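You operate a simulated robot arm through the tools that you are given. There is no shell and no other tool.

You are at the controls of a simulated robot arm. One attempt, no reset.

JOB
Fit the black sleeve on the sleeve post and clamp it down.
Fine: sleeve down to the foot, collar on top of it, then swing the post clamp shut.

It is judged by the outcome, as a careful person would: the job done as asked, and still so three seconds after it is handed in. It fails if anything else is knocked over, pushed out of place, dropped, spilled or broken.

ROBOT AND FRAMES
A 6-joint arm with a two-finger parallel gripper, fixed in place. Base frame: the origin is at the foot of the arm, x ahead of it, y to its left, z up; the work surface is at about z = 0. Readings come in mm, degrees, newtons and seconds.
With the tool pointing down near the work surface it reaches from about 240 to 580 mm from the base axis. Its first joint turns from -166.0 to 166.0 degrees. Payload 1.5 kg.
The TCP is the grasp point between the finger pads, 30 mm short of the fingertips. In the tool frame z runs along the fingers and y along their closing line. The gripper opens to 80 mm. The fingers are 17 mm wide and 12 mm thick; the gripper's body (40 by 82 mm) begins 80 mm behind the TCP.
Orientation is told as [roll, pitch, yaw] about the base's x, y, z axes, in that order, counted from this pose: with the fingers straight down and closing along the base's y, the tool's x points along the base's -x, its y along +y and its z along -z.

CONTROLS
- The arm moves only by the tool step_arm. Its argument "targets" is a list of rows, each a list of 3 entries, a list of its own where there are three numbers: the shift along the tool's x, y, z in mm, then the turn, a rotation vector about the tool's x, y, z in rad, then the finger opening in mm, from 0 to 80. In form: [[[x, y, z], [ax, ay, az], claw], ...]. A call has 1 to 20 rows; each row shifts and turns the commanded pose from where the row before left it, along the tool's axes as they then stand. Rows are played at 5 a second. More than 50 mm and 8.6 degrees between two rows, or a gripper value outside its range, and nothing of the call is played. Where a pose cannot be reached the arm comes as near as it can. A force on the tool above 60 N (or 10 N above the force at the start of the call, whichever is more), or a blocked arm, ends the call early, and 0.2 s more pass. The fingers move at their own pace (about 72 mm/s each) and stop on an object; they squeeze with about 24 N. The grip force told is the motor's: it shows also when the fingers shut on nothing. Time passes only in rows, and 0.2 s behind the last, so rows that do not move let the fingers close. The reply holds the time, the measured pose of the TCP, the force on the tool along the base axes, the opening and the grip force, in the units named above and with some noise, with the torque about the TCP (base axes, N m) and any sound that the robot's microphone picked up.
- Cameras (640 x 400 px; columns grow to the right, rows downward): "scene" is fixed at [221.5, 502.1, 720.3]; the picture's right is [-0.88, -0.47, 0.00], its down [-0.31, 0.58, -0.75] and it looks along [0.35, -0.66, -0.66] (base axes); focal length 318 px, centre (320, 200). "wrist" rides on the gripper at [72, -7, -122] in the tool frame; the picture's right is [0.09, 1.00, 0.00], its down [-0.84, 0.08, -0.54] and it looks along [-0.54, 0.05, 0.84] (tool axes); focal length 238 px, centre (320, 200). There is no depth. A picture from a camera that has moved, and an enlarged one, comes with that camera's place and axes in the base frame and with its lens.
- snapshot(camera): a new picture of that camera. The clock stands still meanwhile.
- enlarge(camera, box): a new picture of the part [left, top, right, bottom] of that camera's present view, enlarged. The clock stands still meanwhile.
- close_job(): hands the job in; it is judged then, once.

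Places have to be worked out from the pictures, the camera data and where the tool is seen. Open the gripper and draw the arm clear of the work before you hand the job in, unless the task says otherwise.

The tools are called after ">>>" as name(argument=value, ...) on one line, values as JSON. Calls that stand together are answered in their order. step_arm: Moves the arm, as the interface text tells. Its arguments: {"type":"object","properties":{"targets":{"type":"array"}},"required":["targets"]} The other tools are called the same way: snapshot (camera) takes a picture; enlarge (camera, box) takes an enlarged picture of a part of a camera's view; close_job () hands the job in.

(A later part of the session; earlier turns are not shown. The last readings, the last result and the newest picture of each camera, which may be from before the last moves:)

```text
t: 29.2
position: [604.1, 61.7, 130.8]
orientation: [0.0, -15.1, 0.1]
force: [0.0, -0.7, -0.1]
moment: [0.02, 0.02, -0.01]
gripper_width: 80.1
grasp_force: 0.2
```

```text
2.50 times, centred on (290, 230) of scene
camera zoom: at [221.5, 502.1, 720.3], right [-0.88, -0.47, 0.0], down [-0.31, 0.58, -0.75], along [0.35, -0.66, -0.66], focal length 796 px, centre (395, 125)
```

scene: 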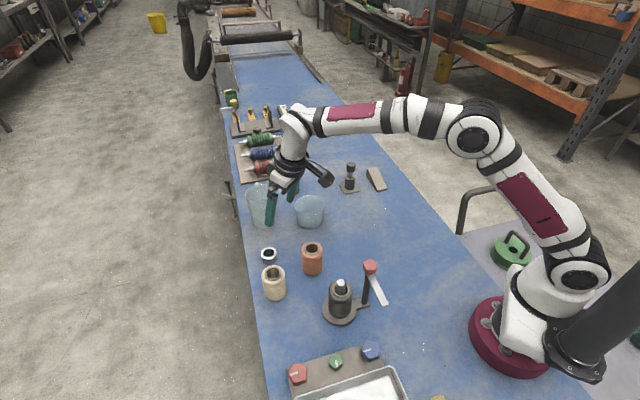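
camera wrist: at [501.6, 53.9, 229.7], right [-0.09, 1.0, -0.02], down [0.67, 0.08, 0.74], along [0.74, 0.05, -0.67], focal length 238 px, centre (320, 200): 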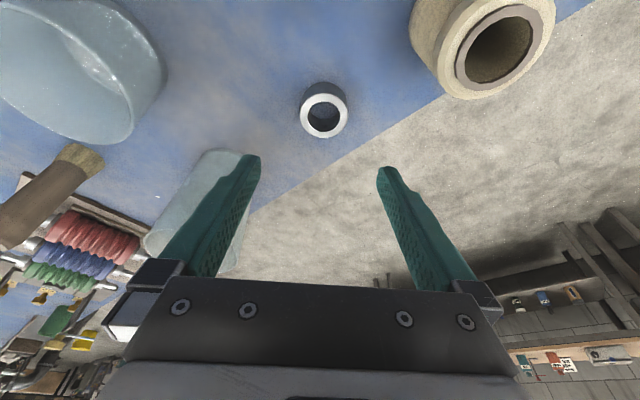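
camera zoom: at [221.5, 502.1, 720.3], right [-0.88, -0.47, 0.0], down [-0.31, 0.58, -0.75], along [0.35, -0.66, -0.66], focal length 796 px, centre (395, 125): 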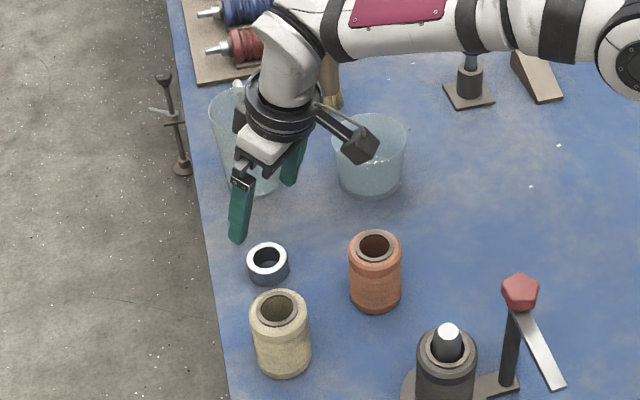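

The collar now reads nearer x≈616–619, so the wrist camera is a little off in pitch at range. I close in to TCP z≈75 at x≈609 and measure again.

>>> step_arm(targets=[[[2.9, 0.3, 18.2], [0, 0, 0], 80], [[2.8, 0.3, 18.2], [0, 0, 0], 80], [[2.8, 0.4, 18.3], [0, 0, 0], 80], [[0, 0, 0], [0, 0, 0], 80], [[0, 0, 0], [0, 0, 0], 80]])

>>> snapshot(camera="wrist")

>>> enlarge(camera="scene", box=[230, 190, 330, 290])

```text
t: 30.4
position: [610.0, 64.4, 76.2]
orientation: [-0.1, -15.1, 0.0]
force: [0.8, 0.5, -0.6]
moment: [-0.02, -0.02, -0.01]
gripper_width: 80.1
grasp_force: 0.1
```

```text
taken
camera wrist: at [507.9, 56.3, 174.1], right [-0.09, 1.0, -0.02], down [0.67, 0.08, 0.74], along [0.74, 0.05, -0.67], focal length 238 px, centre (320, 200)
```

wrist: 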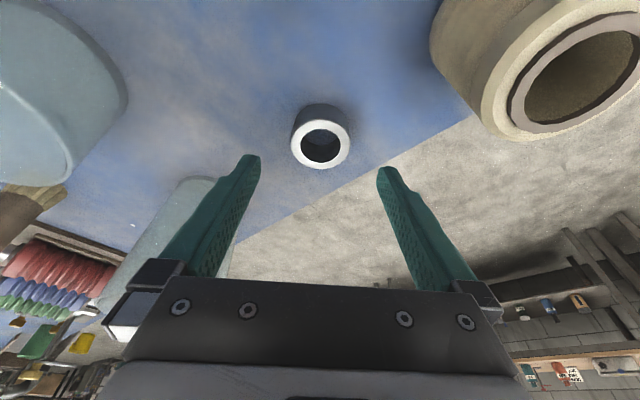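

```text
4.00 times, centred on (280, 240) of scene
camera zoom: at [221.5, 502.1, 720.3], right [-0.88, -0.47, 0.0], down [-0.31, 0.58, -0.75], along [0.35, -0.66, -0.66], focal length 1274 px, centre (480, 40)
```

zoom: 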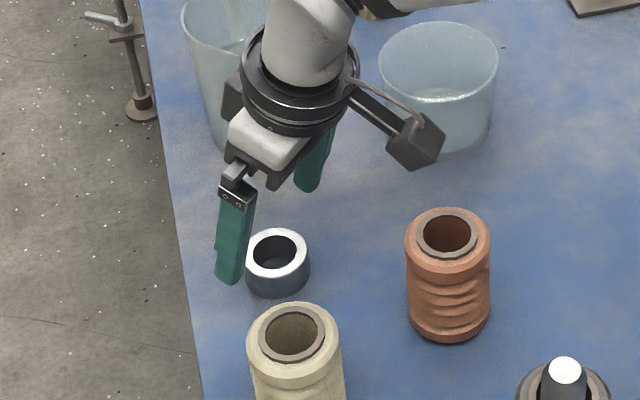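

The collar is centred sideways, and I estimate it at x≈618. I move 3 mm out and 25 mm down, and check once more.

>>> step_arm(targets=[[[1.8, -0.2, 12.5], [0, 0, 0], 80], [[1.8, -0.2, 12.4], [0, 0, 0], 80], [[0, 0, 0], [0, 0, 0], 80], [[0, 0, 0], [0, 0, 0], 80]])

>>> snapshot(camera="wrist")

>>> enlarge(camera="scene", box=[240, 210, 310, 280])

```text
t: 31.4
position: [613.1, 62.2, 52.0]
orientation: [0.0, -15.0, -0.1]
force: [0.3, -0.2, -0.2]
moment: [0.01, 0.0, -0.02]
gripper_width: 80.3
grasp_force: 0.0
```

```text
taken
camera wrist: at [510.2, 54.5, 149.9], right [-0.09, 1.0, -0.02], down [0.67, 0.08, 0.74], along [0.74, 0.05, -0.67], focal length 238 px, centre (320, 200)
```

wrist: 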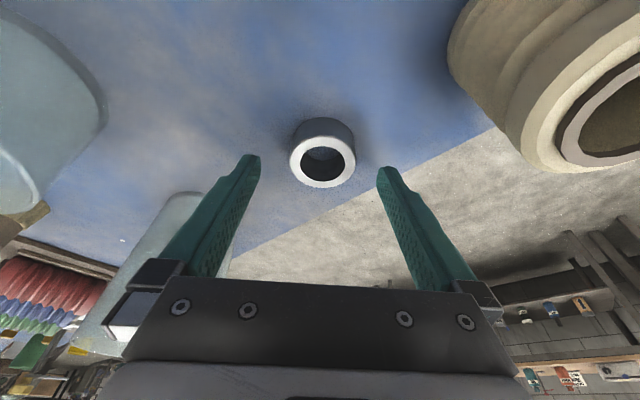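

```text
5.71 times, centred on (275, 245) of scene
camera zoom: at [221.5, 502.1, 720.3], right [-0.88, -0.47, 0.0], down [-0.31, 0.58, -0.75], along [0.35, -0.66, -0.66], focal length 1820 px, centre (577, -57)
```

zoom: 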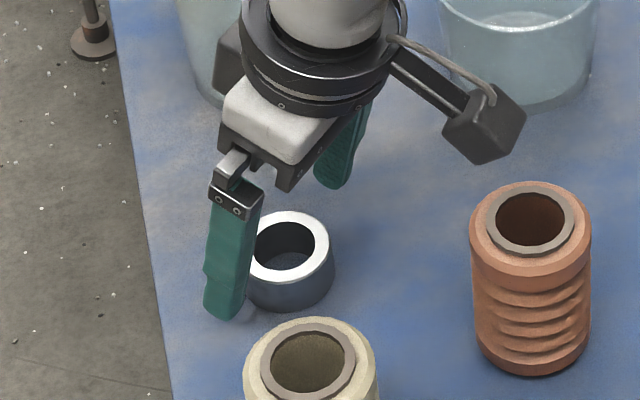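

The collar is between the finger lines. I go straight down 16 mm so that the tips are a few mm above the bench, then close on it.

>>> step_arm(targets=[[[2.1, 0.3, 7.7], [0, 0, 0], 80], [[2.1, 0.3, 7.7], [0, 0, 0], 80], [[0, 0, 0], [0, 0, 0], 80], [[0, 0, 0], [0, 0, 0], 66], [[0, 0, 0], [0, 0, 0], 56], [[0, 0, 0], [0, 0, 0], 46], [[0, 0, 0], [0, 0, 0], 36], [[0, 0, 0], [0, 0, 0], 26], [[0, 0, 0], [0, 0, 0], 20], [[0, 0, 0], [0, 0, 0], 20]])

>>> snapshot(camera="wrist")

>>> enlarge(camera="scene", box=[240, 210, 310, 280])

```text
t: 33.6
position: [612.5, 63.8, 37.5]
orientation: [0.0, -15.0, 0.0]
force: [0.0, 0.1, 1.3]
moment: [0.0, 0.02, -0.02]
gripper_width: 45.1
grasp_force: 24.1
```

```text
taken
camera wrist: at [510.7, 55.5, 134.9], right [-0.09, 1.0, -0.02], down [0.67, 0.08, 0.74], along [0.74, 0.05, -0.67], focal length 238 px, centre (320, 200)
```

wrist: 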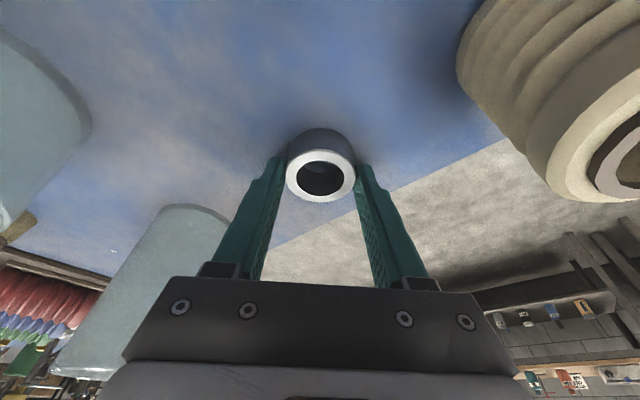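

```text
5.71 times, centred on (275, 245) of scene
camera zoom: at [221.5, 502.1, 720.3], right [-0.88, -0.47, 0.0], down [-0.31, 0.58, -0.75], along [0.35, -0.66, -0.66], focal length 1820 px, centre (577, -57)
```

zoom: 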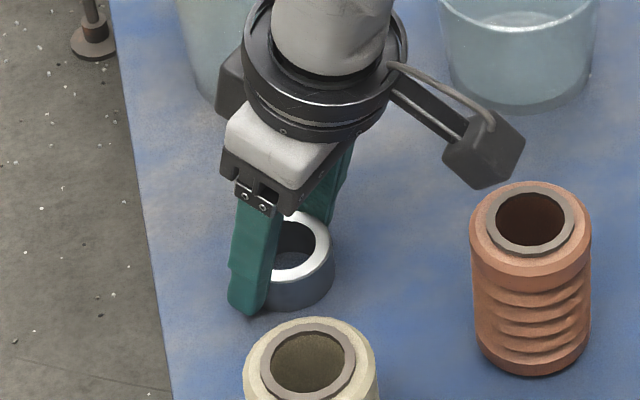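

The collar is gripped at 45 mm width. I look closely at where the pads touch it before lifting.

>>> enlarge(camera="wrist", box=[260, 110, 380, 230])

>>> enlarge(camera="scene", box=[252, 235, 292, 275])

```text
3.33 times, centred on (320, 170) of wrist
camera zoom: at [510.7, 55.5, 134.9], right [-0.09, 1.0, -0.02], down [0.67, 0.08, 0.74], along [0.74, 0.05, -0.67], focal length 794 px, centre (320, 300)
```

zoom: 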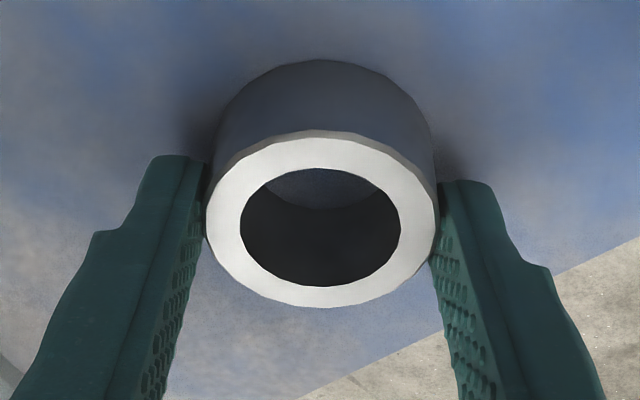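

```text
10.00 times, centred on (272, 255) of scene
camera zoom: at [221.5, 502.1, 720.3], right [-0.88, -0.47, 0.0], down [-0.31, 0.58, -0.75], along [0.35, -0.66, -0.66], focal length 3185 px, centre (800, -350)
```

zoom: 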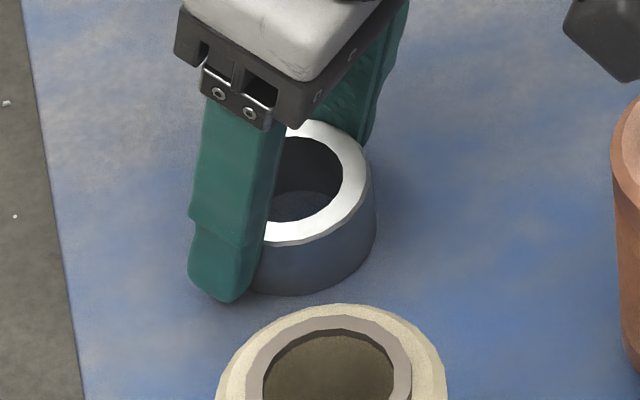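

In the wrist view the pads touch the collar at its widest points, so the grip is centred. I lift it straight up in base z and check that it hangs level.

>>> step_arm(targets=[[[-2.6, 0, -9.7], [0, 0, 0], 20], [[-5.2, 0, -19.3], [0, 0, 0], 20], [[-7.8, 0, -29], [0, 0, 0], 20], [[-10.4, 0, -38.6], [0, 0, 0], 20], [[-10.4, 0, -38.6], [0, 0, 0], 20], [[0, 0, 0], [0, 0, 0], 20], [[0, 0, 0], [0, 0, 0], 20]])

>>> enlarge(camera="wrist", box=[260, 110, 380, 230])

>>> enlarge(camera="scene", box=[230, 160, 330, 280])

```text
t: 35.2
position: [611.5, 64.4, 175.4]
orientation: [0.0, -15.1, 0.0]
force: [0.2, 0.0, -1.3]
moment: [0.0, -0.03, -0.01]
gripper_width: 45.6
grasp_force: 23.5
```

```text
3.33 times, centred on (320, 170) of wrist
camera zoom: at [509.1, 56.7, 275.1], right [-0.09, 1.0, -0.02], down [0.67, 0.08, 0.74], along [0.74, 0.05, -0.67], focal length 794 px, centre (320, 300)
```

zoom: 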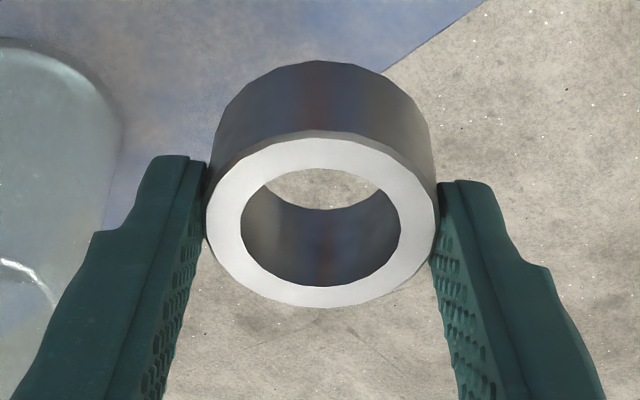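

```text
3.33 times, centred on (280, 220) of scene
camera zoom: at [221.5, 502.1, 720.3], right [-0.88, -0.47, 0.0], down [-0.31, 0.58, -0.75], along [0.35, -0.66, -0.66], focal length 1062 px, centre (453, 133)
```

zoom: 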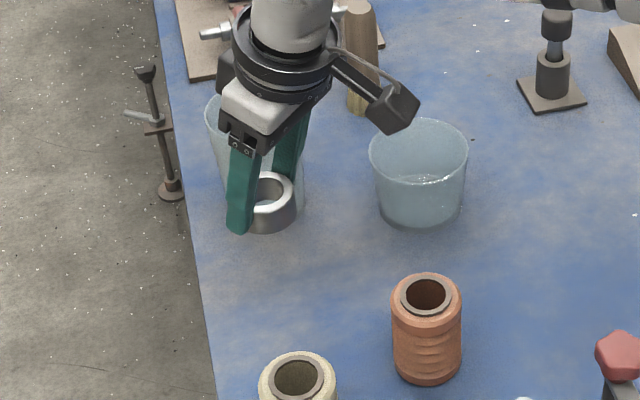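

The collar is held level. I carry it at this height over to the sleeve post, aiming to hover about 15 mm above the post tip.

>>> step_arm(targets=[[[29.8, 6.8, -8.0], [0, 0, 0], 20], [[29.8, 6.8, -8.0], [0, 0, 0], 20], [[29.8, 6.8, -8.0], [0, 0, 0], 20], [[29.8, 6.8, -8.0], [0, 0, 0], 20], [[29.8, 6.8, -8.0], [0, 0, 0], 20], [[29.8, 6.8, -8.0], [0, 0, 0], 20], [[29.8, 6.8, -8.0], [0, 0, 0], 20], [[29.8, 6.8, -8.0], [0, 0, 0], 20], [[0, 0, 0], [0, 0, 0], 20], [[0, 0, 0], [0, 0, 0], 20], [[0, 0, 0], [0, 0, 0], 20]])

>>> snapshot(camera="wrist")

>>> enlarge(camera="scene", box=[310, 245, 370, 325])

>>> enlarge(camera="wrist", box=[260, 90, 380, 230])

```text
t: 37.6
position: [365.4, 117.6, 176.1]
orientation: [0.0, -15.0, 0.0]
force: [1.0, -0.3, -1.2]
moment: [0.01, 0.01, 0.01]
gripper_width: 45.5
grasp_force: 23.9
```

```text
taken
camera wrist: at [263.2, 110.5, 274.4], right [-0.09, 1.0, -0.02], down [0.67, 0.08, 0.74], along [0.74, 0.05, -0.67], focal length 238 px, centre (320, 200)
```

wrist: 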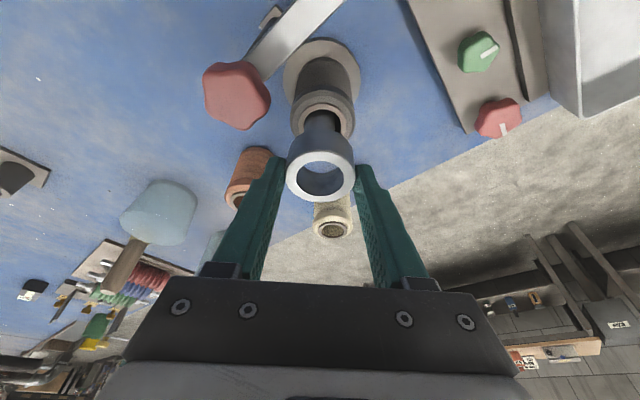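

```text
5.00 times, centred on (340, 285) of scene
camera zoom: at [221.5, 502.1, 720.3], right [-0.88, -0.47, 0.0], down [-0.31, 0.58, -0.75], along [0.35, -0.66, -0.66], focal length 1593 px, centre (220, -225)
```

zoom: 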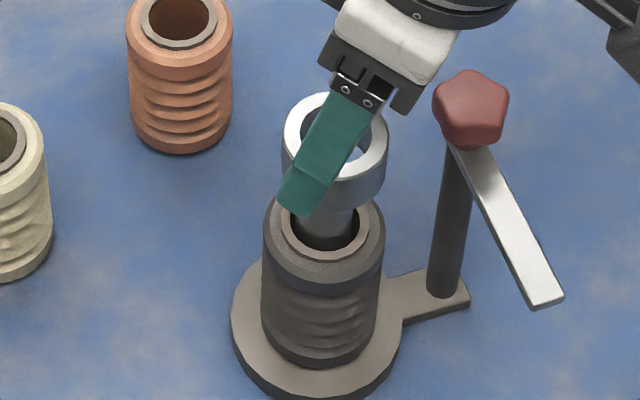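

```text
2.86 times, centred on (320, 160) of wrist
camera zoom: at [263.2, 110.5, 274.4], right [-0.09, 1.0, -0.02], down [0.67, 0.08, 0.74], along [0.74, 0.05, -0.67], focal length 681 px, centre (320, 314)
```

zoom: 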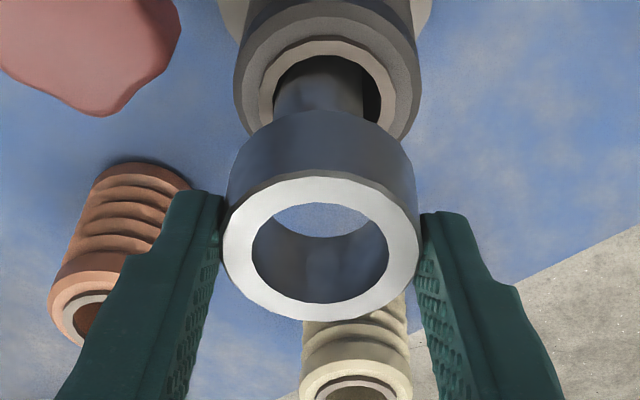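

The collar hovers over the post. I zoom further in both views to measure the sideways offsets between the collar and the post.

>>> enlarge(camera="wrist", box=[280, 85, 360, 145])

>>> enlarge(camera="scene", box=[325, 258, 360, 300])

```text
6.67 times, centred on (320, 115) of wrist
camera zoom: at [263.2, 110.5, 274.4], right [-0.09, 1.0, -0.02], down [0.67, 0.08, 0.74], along [0.74, 0.05, -0.67], focal length 1589 px, centre (320, 767)
```

zoom: 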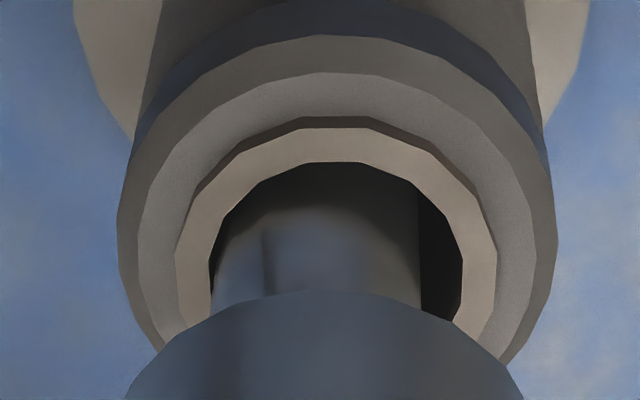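

```text
9.52 times, centred on (342, 279) of scene
camera zoom: at [221.5, 502.1, 720.3], right [-0.88, -0.47, 0.0], down [-0.31, 0.58, -0.75], along [0.35, -0.66, -0.66], focal length 3034 px, centre (106, -552)
```

zoom: 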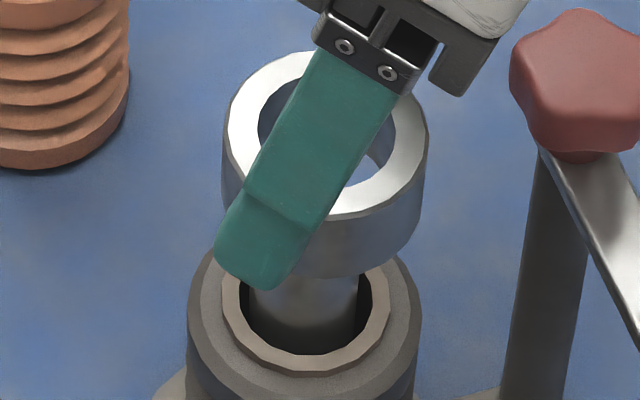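

The two sideways views say the collar should move about +3.7 mm in x and -1.3 mm in y to be over the post; the collar looks about 23 mm tall. I make that correction and re-measure.

>>> step_arm(targets=[[[-3.57, -1.3, 0.96], [0, 0, 0], 20], [[0, 0, 0], [0, 0, 0], 20], [[0, 0, 0], [0, 0, 0], 20]])

>>> enlarge(camera="wrist", box=[260, 80, 380, 220])

>>> enlarge(camera="scene", box=[325, 258, 360, 300])

```text
t: 38.4
position: [369.7, 115.4, 176.5]
orientation: [0.0, -15.0, 0.0]
force: [0.7, -1.5, -1.7]
moment: [0.0, -0.01, 0.01]
gripper_width: 45.3
grasp_force: 24.0
```

```text
2.86 times, centred on (320, 150) of wrist
camera zoom: at [267.2, 108.8, 274.2], right [-0.09, 1.0, -0.02], down [0.67, 0.08, 0.74], along [0.74, 0.05, -0.67], focal length 681 px, centre (320, 343)
```

zoom: 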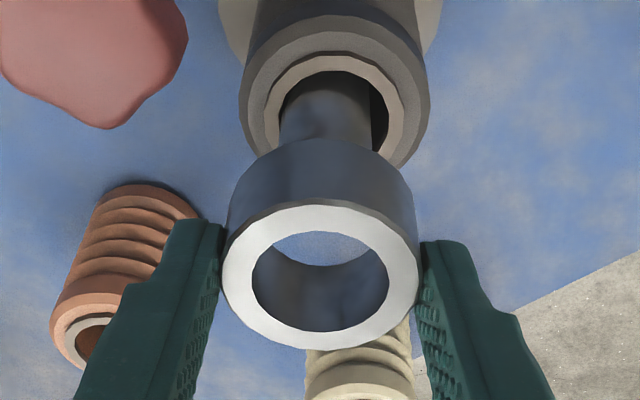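

```text
9.52 times, centred on (342, 279) of scene
camera zoom: at [221.5, 502.1, 720.3], right [-0.88, -0.47, 0.0], down [-0.31, 0.58, -0.75], along [0.35, -0.66, -0.66], focal length 3034 px, centre (106, -552)
```

zoom: 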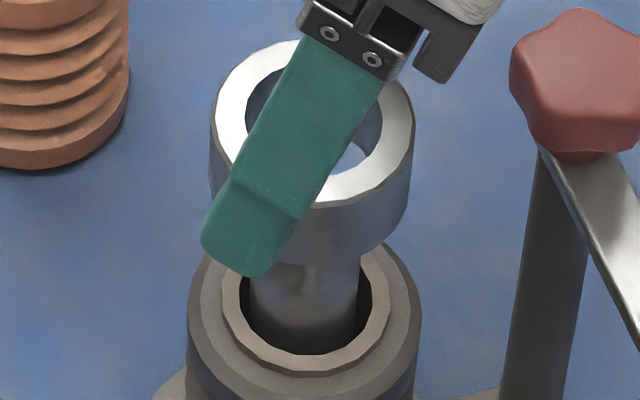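

Both sideways views now show the collar lined up with the post. I lower 15 mm to bring it to the post tip.

>>> step_arm(targets=[[[1.7, 0, 4.7], [0, 0, 0], 20], [[1.3, 0, 4.8], [0, 0, 0], 20], [[1.3, 0, 4.8], [0, 0, 0], 20], [[0, 0, 0], [0, 0, 0], 20], [[0, 0, 0], [0, 0, 0], 20]])

>>> enlarge(camera="wrist", box=[260, 80, 380, 220])

>>> enlarge(camera="scene", box=[325, 258, 360, 300])

```text
t: 39.6
position: [368.9, 116.8, 161.2]
orientation: [0.1, -15.1, 0.0]
force: [-0.4, 0.5, -2.1]
moment: [-0.02, 0.03, -0.01]
gripper_width: 45.4
grasp_force: 23.9
```

```text
2.86 times, centred on (320, 150) of wrist
camera zoom: at [266.8, 108.7, 259.5], right [-0.09, 1.0, -0.02], down [0.67, 0.08, 0.74], along [0.74, 0.05, -0.67], focal length 681 px, centre (320, 343)
```

zoom: 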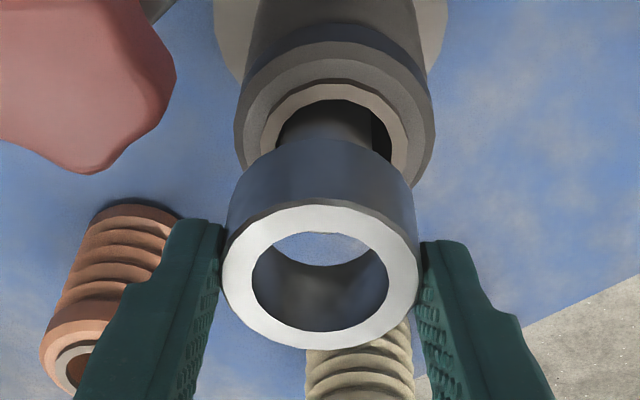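

```text
9.52 times, centred on (342, 279) of scene
camera zoom: at [221.5, 502.1, 720.3], right [-0.88, -0.47, 0.0], down [-0.31, 0.58, -0.75], along [0.35, -0.66, -0.66], focal length 3034 px, centre (106, -552)
```

zoom: 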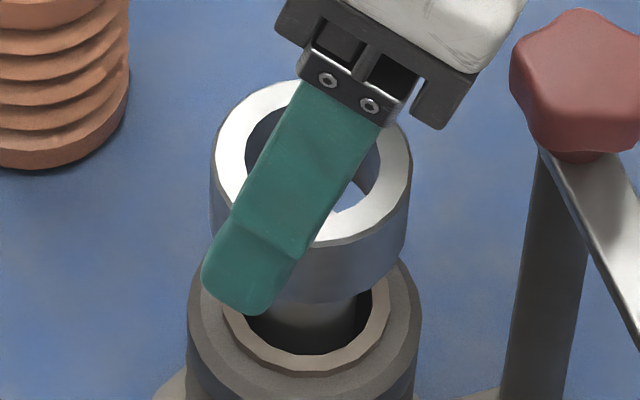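

Still lined up, with the collar's bottom just above the tip. I lower 12 mm in 3 mm rows and watch the forces.

>>> step_arm(targets=[[[0.78, 0, 2.9], [0, 0, 0], 20], [[0.78, 0, 2.9], [0, 0, 0], 20], [[0.78, 0, 2.9], [0, 0, 0], 20], [[0.78, 0, 2.9], [0, 0, 0], 20], [[0, 0, 0], [0, 0, 0], 20]])

>>> enlarge(camera="wrist", box=[260, 80, 380, 220])

>>> enlarge(camera="scene", box=[325, 258, 360, 300])

```text
t: 40.8
position: [369.2, 117.9, 149.3]
orientation: [0.1, -15.1, 0.0]
force: [0.4, -0.3, -1.3]
moment: [0.01, -0.01, -0.01]
gripper_width: 45.1
grasp_force: 24.0
```

```text
2.86 times, centred on (320, 150) of wrist
camera zoom: at [267.3, 109.4, 247.0], right [-0.09, 1.0, -0.02], down [0.67, 0.08, 0.74], along [0.74, 0.05, -0.67], focal length 681 px, centre (320, 343)
```

zoom: 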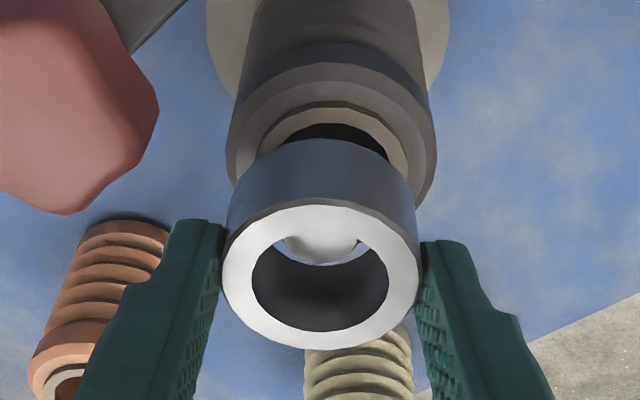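

```text
9.52 times, centred on (342, 279) of scene
camera zoom: at [221.5, 502.1, 720.3], right [-0.88, -0.47, 0.0], down [-0.31, 0.58, -0.75], along [0.35, -0.66, -0.66], focal length 3034 px, centre (106, -552)
```

zoom: 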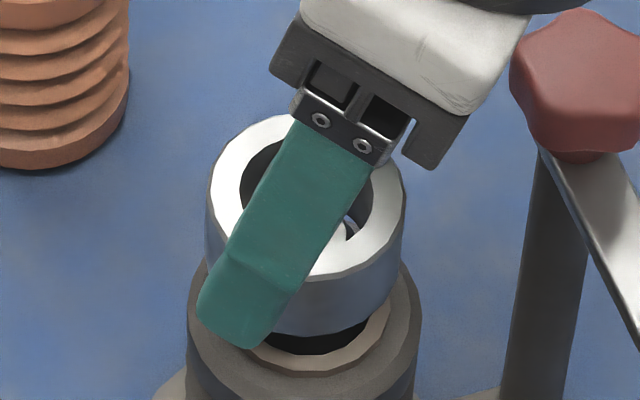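

The post tip is visible inside the collar's hole, centred, with no contact force. I lower another 12 mm.

>>> step_arm(targets=[[[0.78, 0, 2.9], [0, 0, 0], 20], [[0.78, 0, 2.9], [0, 0, 0], 20], [[0.78, 0, 2.9], [0, 0, 0], 20], [[0.78, 0, 2.9], [0, 0, 0], 20], [[0, 0, 0], [0, 0, 0], 20]])

>>> enlarge(camera="wrist", box=[260, 80, 380, 220])

>>> enlarge(camera="scene", box=[325, 258, 360, 300])

```text
t: 42.0
position: [369.5, 116.6, 136.8]
orientation: [0.1, -15.0, 0.0]
force: [-0.6, -0.5, -1.0]
moment: [0.03, -0.02, -0.02]
gripper_width: 45.3
grasp_force: 23.8
```

```text
2.86 times, centred on (320, 150) of wrist
camera zoom: at [266.7, 108.3, 235.4], right [-0.09, 1.0, -0.02], down [0.67, 0.08, 0.74], along [0.74, 0.05, -0.67], focal length 681 px, centre (320, 343)
```

zoom: 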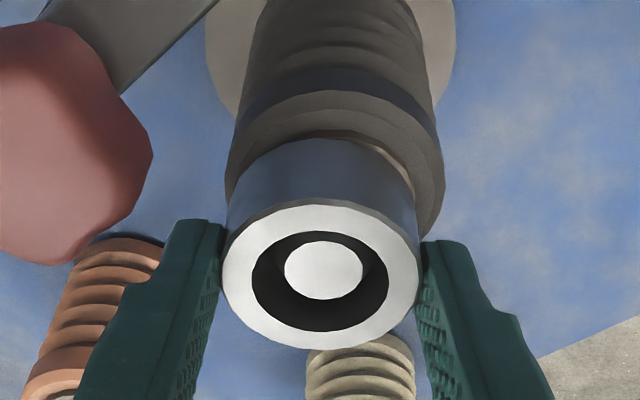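

```text
9.52 times, centred on (342, 279) of scene
camera zoom: at [221.5, 502.1, 720.3], right [-0.88, -0.47, 0.0], down [-0.31, 0.58, -0.75], along [0.35, -0.66, -0.66], focal length 3034 px, centre (106, -552)
```

zoom: 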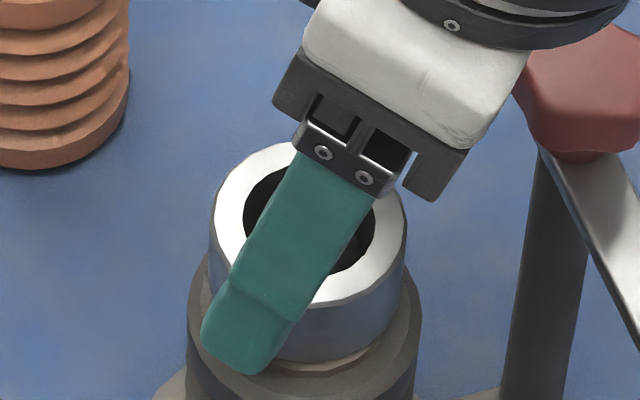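

The post is well centred inside the collar and only a few mm remain. I lower in 1 mm rows until it touches the sleeve.

>>> step_arm(targets=[[[0.26, 0, 0.966], [0, 0, 0], 20], [[0.26, 0, 0.966], [0, 0, 0], 20], [[0.26, 0, 0.966], [0, 0, 0], 20], [[0.26, 0, 0.966], [0, 0, 0], 20], [[0, 0, 0], [0, 0, 0], 20]])

```text
t: 43.2
position: [368.9, 115.8, 131.7]
orientation: [0.1, -15.2, 0.1]
force: [6.8, -0.4, 17.6]
moment: [-0.2, -0.4, 0.07]
gripper_width: 45.6
grasp_force: 23.6
```

There is contact at 17.6 N. I check in both views that the collar is resting on the sleeve's neck and not caught.

>>> enlarge(camera="wrist", box=[260, 80, 380, 220])

>>> enlarge(camera="scene", box=[320, 258, 365, 310])

>>> snapshot(camera="wrist")

```text
2.86 times, centred on (320, 150) of wrist
camera zoom: at [267.6, 108.4, 230.5], right [-0.09, 1.0, -0.02], down [0.66, 0.08, 0.74], along [0.74, 0.05, -0.67], focal length 681 px, centre (320, 343)
```

zoom: 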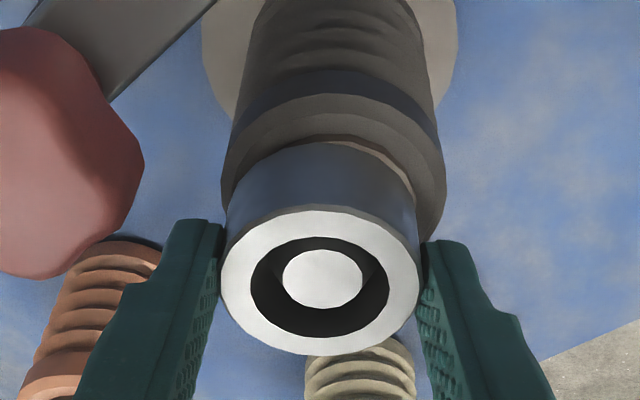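

```text
7.69 times, centred on (342, 284) of scene
camera zoom: at [221.5, 502.1, 720.3], right [-0.88, -0.47, 0.0], down [-0.31, 0.58, -0.75], along [0.35, -0.66, -0.66], focal length 2450 px, centre (147, -446)
```

zoom: 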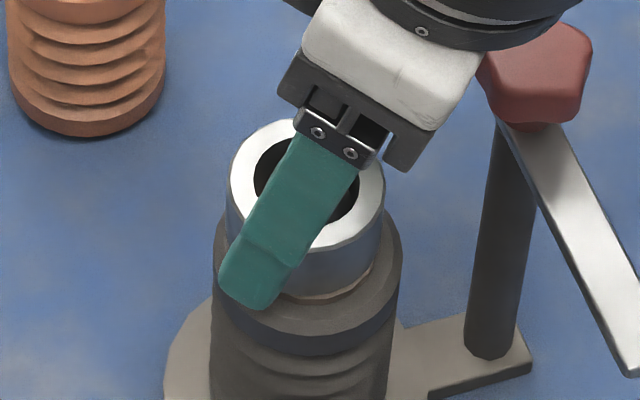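

```text
taken
camera wrist: at [267.6, 108.4, 230.5], right [-0.09, 1.0, -0.02], down [0.66, 0.08, 0.74], along [0.74, 0.05, -0.67], focal length 238 px, centre (320, 200)
```

wrist: 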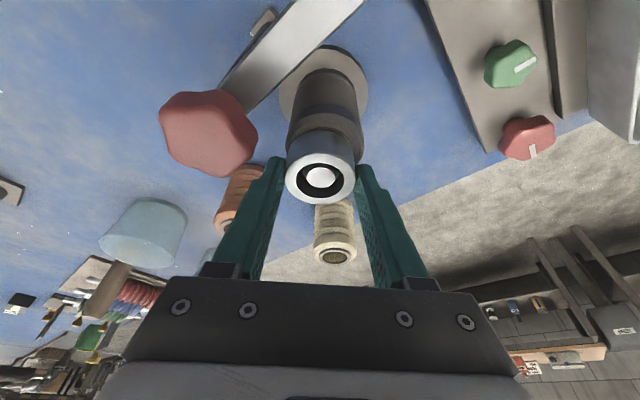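

The collar sits level on the sleeve's neck around the post. I ease off slightly, open the fingers, and check.

>>> step_arm(targets=[[[-0.13, 0, -0.5], [0, 0, 0], 20], [[0, 0, 0], [0, 0, 0], 50], [[0, 0, 0], [0, 0, 0], 58], [[0, 0, 0], [0, 0, 0], 60], [[0, 0, 0], [0, 0, 0], 60]])

>>> enlarge(camera="scene", box=[320, 258, 365, 310])

>>> enlarge(camera="wrist", box=[250, 80, 390, 220])

```text
t: 44.4
position: [368.9, 115.9, 133.4]
orientation: [0.0, -15.0, 0.0]
force: [0.2, -0.1, 0.3]
moment: [-0.02, 0.0, -0.01]
gripper_width: 59.9
grasp_force: 0.1
```

```text
7.69 times, centred on (342, 284) of scene
camera zoom: at [221.5, 502.1, 720.3], right [-0.88, -0.47, 0.0], down [-0.31, 0.58, -0.75], along [0.35, -0.66, -0.66], focal length 2450 px, centre (147, -446)
```

zoom: 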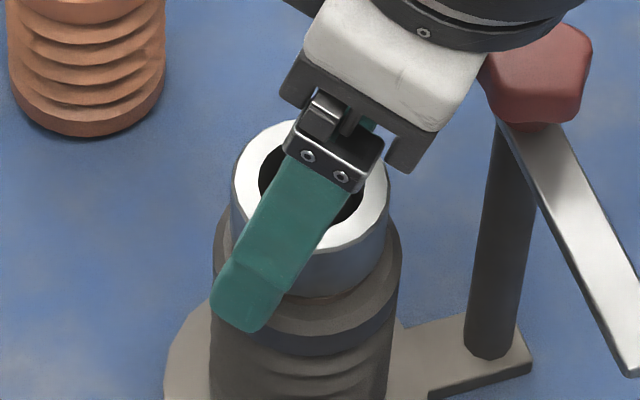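

```text
2.86 times, centred on (320, 150) of wrist
camera zoom: at [266.9, 108.8, 231.1], right [-0.09, 1.0, -0.02], down [0.67, 0.08, 0.74], along [0.74, 0.05, -0.67], focal length 681 px, centre (320, 343)
```

zoom: 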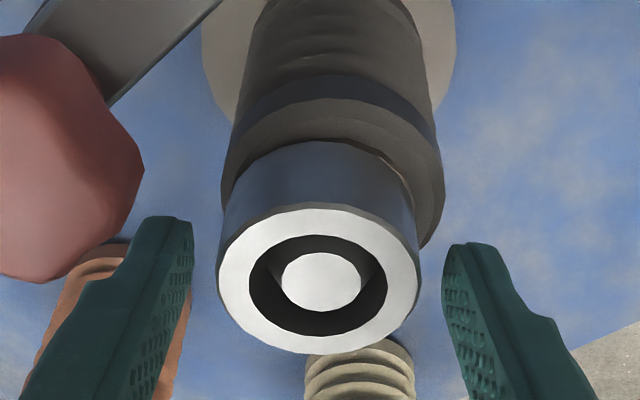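

The collar rests freely on the sleeve. I raise the open gripper straight up 100 mm and then turn the tool back to vertical.

>>> step_arm(targets=[[[-2.6, 0, -9.7], [0, 0, 0], 60], [[-5.2, 0, -19.3], [0, 0, 0], 60], [[-7.8, 0, -29], [0, 0, 0], 60], [[-10.4, 0, -38.6], [0, 0, 0], 60], [[0, 0, 0], [0, 0.0654, 0], 60], [[0, 0, 0], [0, 0.0654, 0], 60], [[0, 0, 0], [0, 0.0655, 0], 60], [[0, 0, 0], [0, 0.0655, 0], 60], [[0, 0, 0], [0, 0, 0], 60], [[0, 0, 0], [0, 0, 0], 60]])

>>> snapshot(camera="wrist")

>>> enlarge(camera="scene", box=[310, 245, 400, 335])

```text
t: 46.6
position: [369.0, 115.7, 233.5]
orientation: [0.0, 0.0, 0.0]
force: [0.1, 0.4, 0.3]
moment: [0.0, -0.01, -0.04]
gripper_width: 60.0
grasp_force: 0.1
```

```text
taken
camera wrist: at [296.1, 108.7, 354.4], right [-0.09, 1.0, 0.0], down [0.84, 0.08, 0.54], along [0.54, 0.05, -0.84], focal length 238 px, centre (320, 200)
```

wrist: 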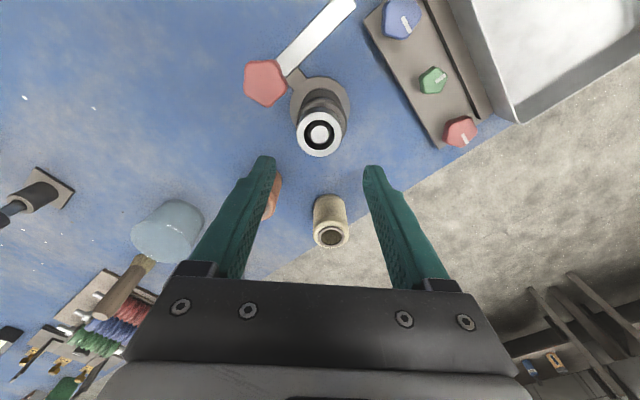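

```text
4.44 times, centred on (355, 290) of scene
camera zoom: at [221.5, 502.1, 720.3], right [-0.88, -0.47, 0.0], down [-0.31, 0.58, -0.75], along [0.35, -0.66, -0.66], focal length 1416 px, centre (164, -200)
```

zoom: 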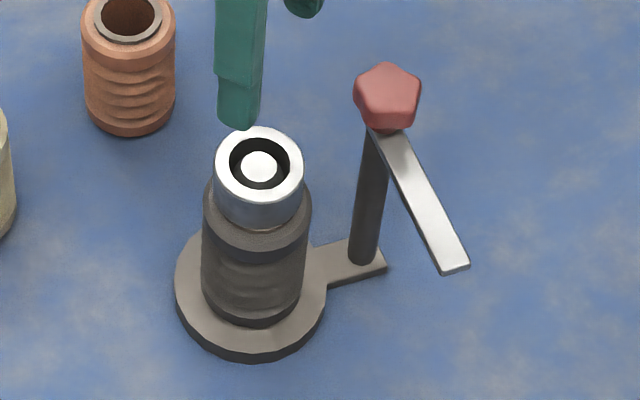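

The sleeve and collar are stacked properly on the post. Now I examine the clamp: its bar, knob and their heights.

>>> enlarge(camera="wrist", box=[230, 0, 370, 165])

>>> enlarge(camera="scene", box=[350, 250, 400, 315])

>>> enlarge(camera="scene", box=[320, 255, 370, 315])

```text
2.42 times, centred on (300, 82) of wrist
camera zoom: at [296.1, 108.7, 354.4], right [-0.09, 1.0, 0.0], down [0.84, 0.08, 0.54], along [0.54, 0.05, -0.84], focal length 578 px, centre (368, 485)
```

zoom: 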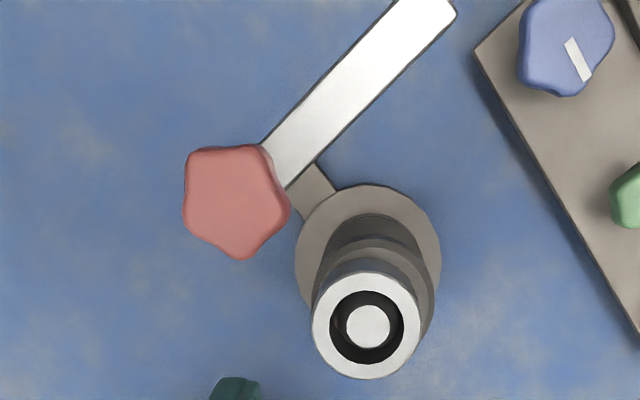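

```text
6.15 times, centred on (375, 282) of scene
camera zoom: at [221.5, 502.1, 720.3], right [-0.88, -0.47, 0.0], down [-0.31, 0.58, -0.75], along [0.35, -0.66, -0.66], focal length 1960 px, centre (-18, -308)
```

zoom: 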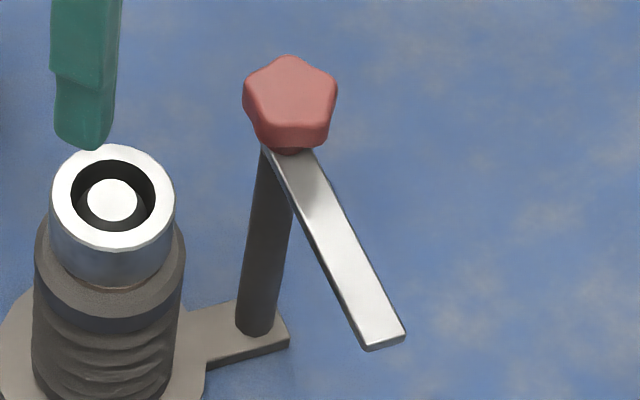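

```text
6.67 times, centred on (345, 285) of scene
camera zoom: at [221.5, 502.1, 720.3], right [-0.88, -0.47, 0.0], down [-0.31, 0.58, -0.75], along [0.35, -0.66, -0.66], focal length 2124 px, centre (153, -367)
```

zoom: 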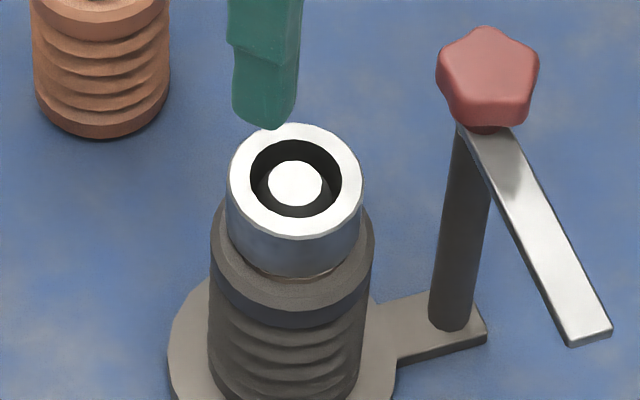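

The bar's top sits near z≈132–137, the pivot is near (326, 72) and the bar points toward -x+y at about 135°. The collar top is near z≈123. I close the fingers and go to the bar's -x-y side, first stopping higher to check.

>>> step_arm(targets=[[[18.2, -6.9, 0], [0, 0, 0], 30], [[18.2, -6.9, 0], [0, 0, 0], 10], [[18.2, -6.9, 0], [0, 0, 0], 0], [[18.2, -6.9, 0], [0, 0, 0], 0], [[18.2, -6.9, 0], [0, 0, 0], 0], [[0, 0, 20], [0, 0, 0], 0], [[0, 0, 20], [0, 0, 0], 0], [[0, 0, 0], [0, 0, 0], 0], [[0, 0, 0], [0, 0, 0], 0]])

>>> snapshot(camera="wrist")

>>> enlarge(camera="scene", box=[330, 240, 410, 320])

```text
t: 48.6
position: [276.3, 83.3, 192.6]
orientation: [0.0, -0.1, 0.0]
force: [0.0, -0.3, 0.2]
moment: [-0.02, 0.02, 0.01]
gripper_width: 0.0
grasp_force: 20.9
```

```text
taken
camera wrist: at [203.8, 76.0, 313.9], right [-0.09, 1.0, 0.0], down [0.84, 0.08, 0.54], along [0.54, 0.05, -0.84], focal length 238 px, centre (320, 200)
```

wrist: 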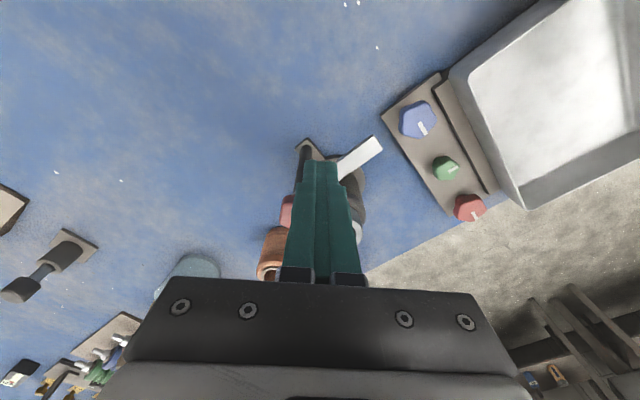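

```text
5.00 times, centred on (370, 280) of scene
camera zoom: at [221.5, 502.1, 720.3], right [-0.88, -0.47, 0.0], down [-0.31, 0.58, -0.75], along [0.35, -0.66, -0.66], focal length 1593 px, centre (70, -200)
```

zoom: 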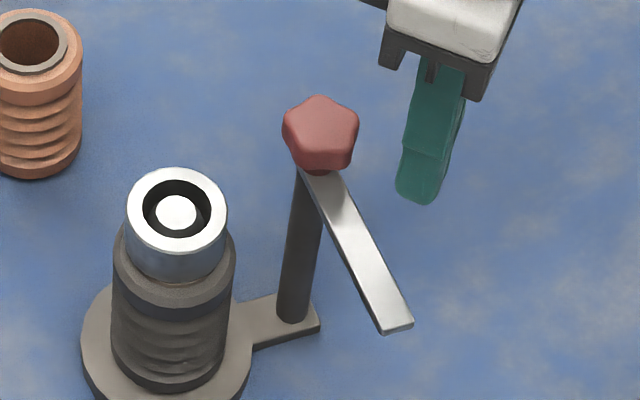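

The tip is on the right side of the bar with room to spare. I lower 35 mm to the bar's level and look again.

>>> step_arm(targets=[[[0, 0, 12], [0, 0, 0], 0], [[0, 0, 12], [0, 0, 0], 0], [[0, 0, 11], [0, 0, 0], 0], [[0, 0, 0], [0, 0, 0], 0], [[0, 0, 0], [0, 0, 0], 0]])

>>> snapshot(camera="wrist")

>>> enlarge(camera="scene", box=[345, 255, 405, 315])

>>> enlarge(camera="wrist", box=[260, 120, 400, 260])

```text
t: 49.8
position: [277.7, 81.7, 157.7]
orientation: [0.0, 0.0, 0.0]
force: [-0.3, 0.5, 0.3]
moment: [-0.02, 0.02, -0.02]
gripper_width: 0.1
grasp_force: 21.3
```

```text
taken
camera wrist: at [205.4, 74.7, 278.8], right [-0.09, 1.0, 0.0], down [0.84, 0.08, 0.54], along [0.54, 0.05, -0.84], focal length 238 px, centre (320, 200)
```

wrist: 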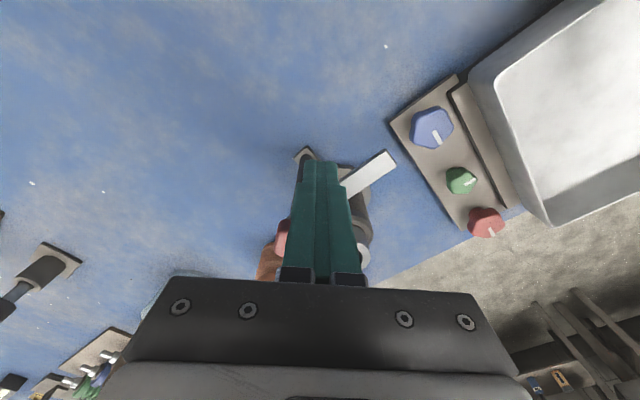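

```text
6.67 times, centred on (375, 285) of scene
camera zoom: at [221.5, 502.1, 720.3], right [-0.88, -0.47, 0.0], down [-0.31, 0.58, -0.75], along [0.35, -0.66, -0.66], focal length 2124 px, centre (-47, -367)
```

zoom: 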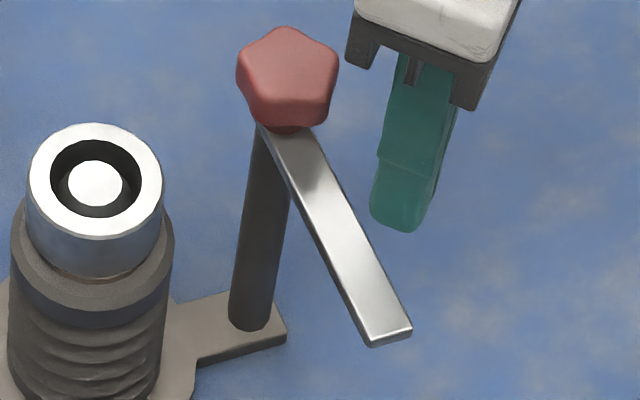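

```text
2.86 times, centred on (330, 190) of wrist
camera zoom: at [205.4, 74.7, 278.8], right [-0.09, 1.0, 0.0], down [0.84, 0.08, 0.54], along [0.54, 0.05, -0.84], focal length 681 px, centre (291, 229)
```

zoom: 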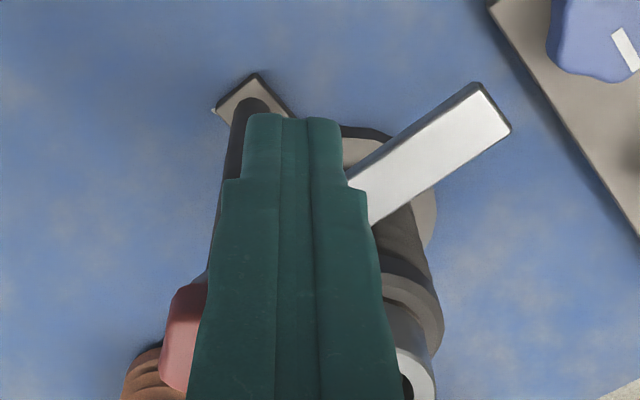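

The tip hangs on the open side of the bar at its level. I now push the bar along an arc about the pivot, first to about halfway (bar pointing along +y).

>>> step_arm(targets=[[[-3.8, 3.2, 0], [0, 0, 0], 0], [[-3, 6.1, 0], [0, 0, 0], 0], [[-3, 6.1, 0], [0, 0, 0], 0], [[0, 0, 0], [0, 0, 0], 0]])

>>> enlarge(camera="scene", box=[330, 250, 410, 320])

```text
t: 50.8
position: [287.8, 98.0, 156.2]
orientation: [0.0, -0.1, 0.0]
force: [0.0, -0.8, -1.1]
moment: [0.0, -0.01, -0.05]
gripper_width: 0.0
grasp_force: 21.4
```

```text
5.71 times, centred on (370, 285) of scene
camera zoom: at [221.5, 502.1, 720.3], right [-0.88, -0.47, 0.0], down [-0.31, 0.58, -0.75], along [0.35, -0.66, -0.66], focal length 1820 px, centre (34, -286)
```

zoom: 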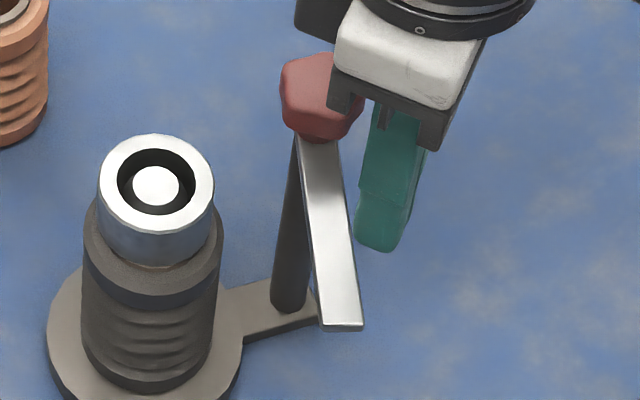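

The bar swings freely with the push. I carry on along the arc to about 90°.

>>> step_arm(targets=[[[-4.75, 4.8, 0], [0, 0, 0], 0], [[-4.75, 4.8, 0], [0, 0, 0], 0], [[-6.3, 3.15, 0], [0, 0, 0], 0], [[-6.3, 3.15, 0], [0, 0, 0], 0], [[0, 0, 0], [0, 0, 0], 0]])

>>> enlarge(camera="scene", box=[330, 250, 410, 320])

>>> enlarge(camera="wrist", box=[260, 120, 400, 260])

```text
t: 52.0
position: [310.7, 114.3, 158.4]
orientation: [0.0, -0.2, 0.0]
force: [-0.2, 0.9, -0.2]
moment: [-0.01, 0.03, 0.01]
gripper_width: 0.0
grasp_force: 21.3
```

```text
5.71 times, centred on (370, 285) of scene
camera zoom: at [221.5, 502.1, 720.3], right [-0.88, -0.47, 0.0], down [-0.31, 0.58, -0.75], along [0.35, -0.66, -0.66], focal length 1820 px, centre (34, -286)
```

zoom: 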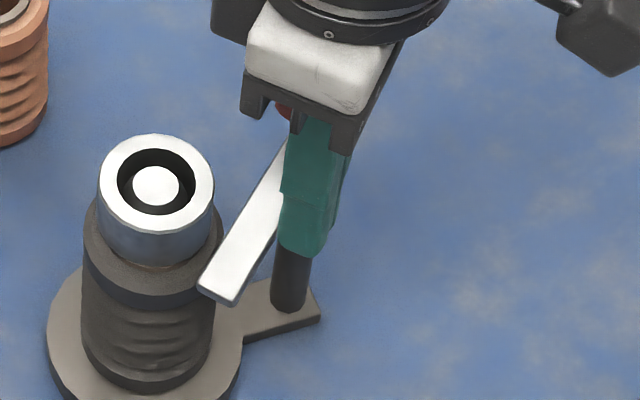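

```text
2.86 times, centred on (330, 190) of wrist
camera zoom: at [238.0, 106.7, 279.5], right [-0.09, 1.0, 0.0], down [0.84, 0.08, 0.54], along [0.54, 0.05, -0.84], focal length 681 px, centre (291, 229)
```

zoom: 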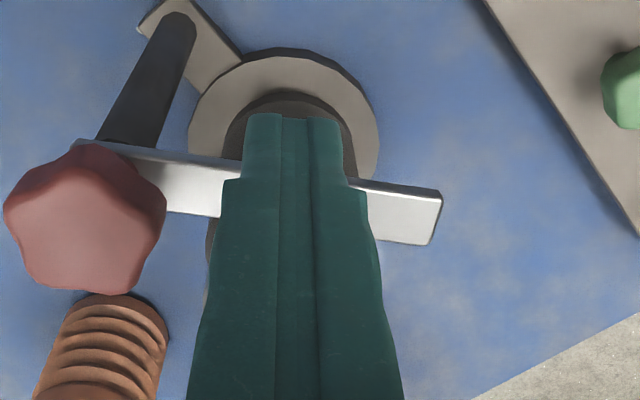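

The bar is near 82° and following. I push on toward about 55°, at the same level.

>>> step_arm(targets=[[[-4.1, 1.75, 0], [0, 0, 0], 0], [[-4.1, 1.75, 0], [0, 0, 0], 0], [[-4.85, 0.8, 0], [0, 0, 0], 0], [[0, 0, 0], [0, 0, 0], 0]])

>>> enlarge(camera="scene", box=[330, 250, 410, 320])

>>> enlarge(camera="wrist", box=[240, 100, 400, 260])

```text
t: 53.0
position: [322.7, 118.2, 157.9]
orientation: [0.0, 0.1, 0.0]
force: [0.1, 0.2, -0.4]
moment: [0.0, 0.01, 0.02]
gripper_width: 0.0
grasp_force: 21.3
```

```text
5.71 times, centred on (370, 285) of scene
camera zoom: at [221.5, 502.1, 720.3], right [-0.88, -0.47, 0.0], down [-0.31, 0.58, -0.75], along [0.35, -0.66, -0.66], focal length 1820 px, centre (34, -286)
```

zoom: 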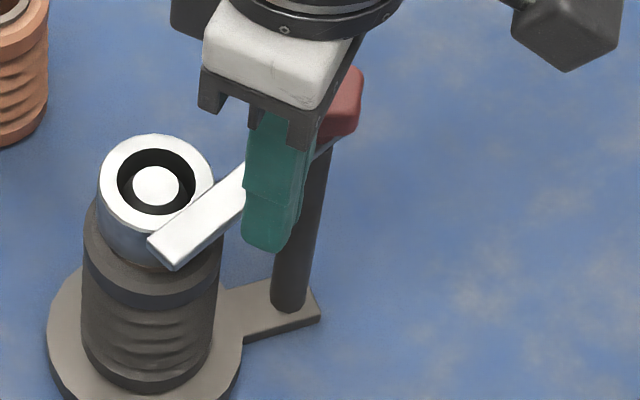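

```text
2.50 times, centred on (320, 180) of wrist
camera zoom: at [250.6, 111.5, 279.7], right [-0.09, 1.0, 0.0], down [0.84, 0.08, 0.54], along [0.54, 0.05, -0.84], focal length 596 px, centre (320, 250)
```

zoom: 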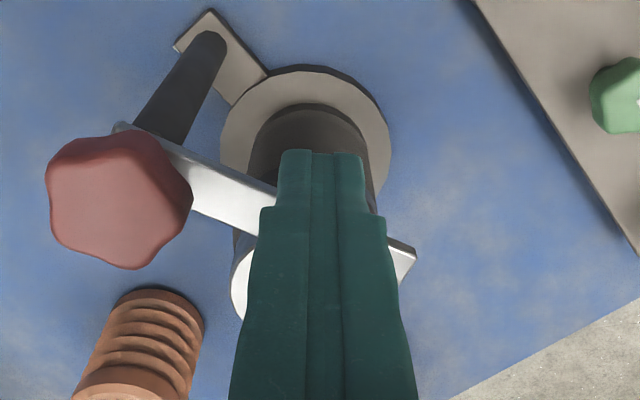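

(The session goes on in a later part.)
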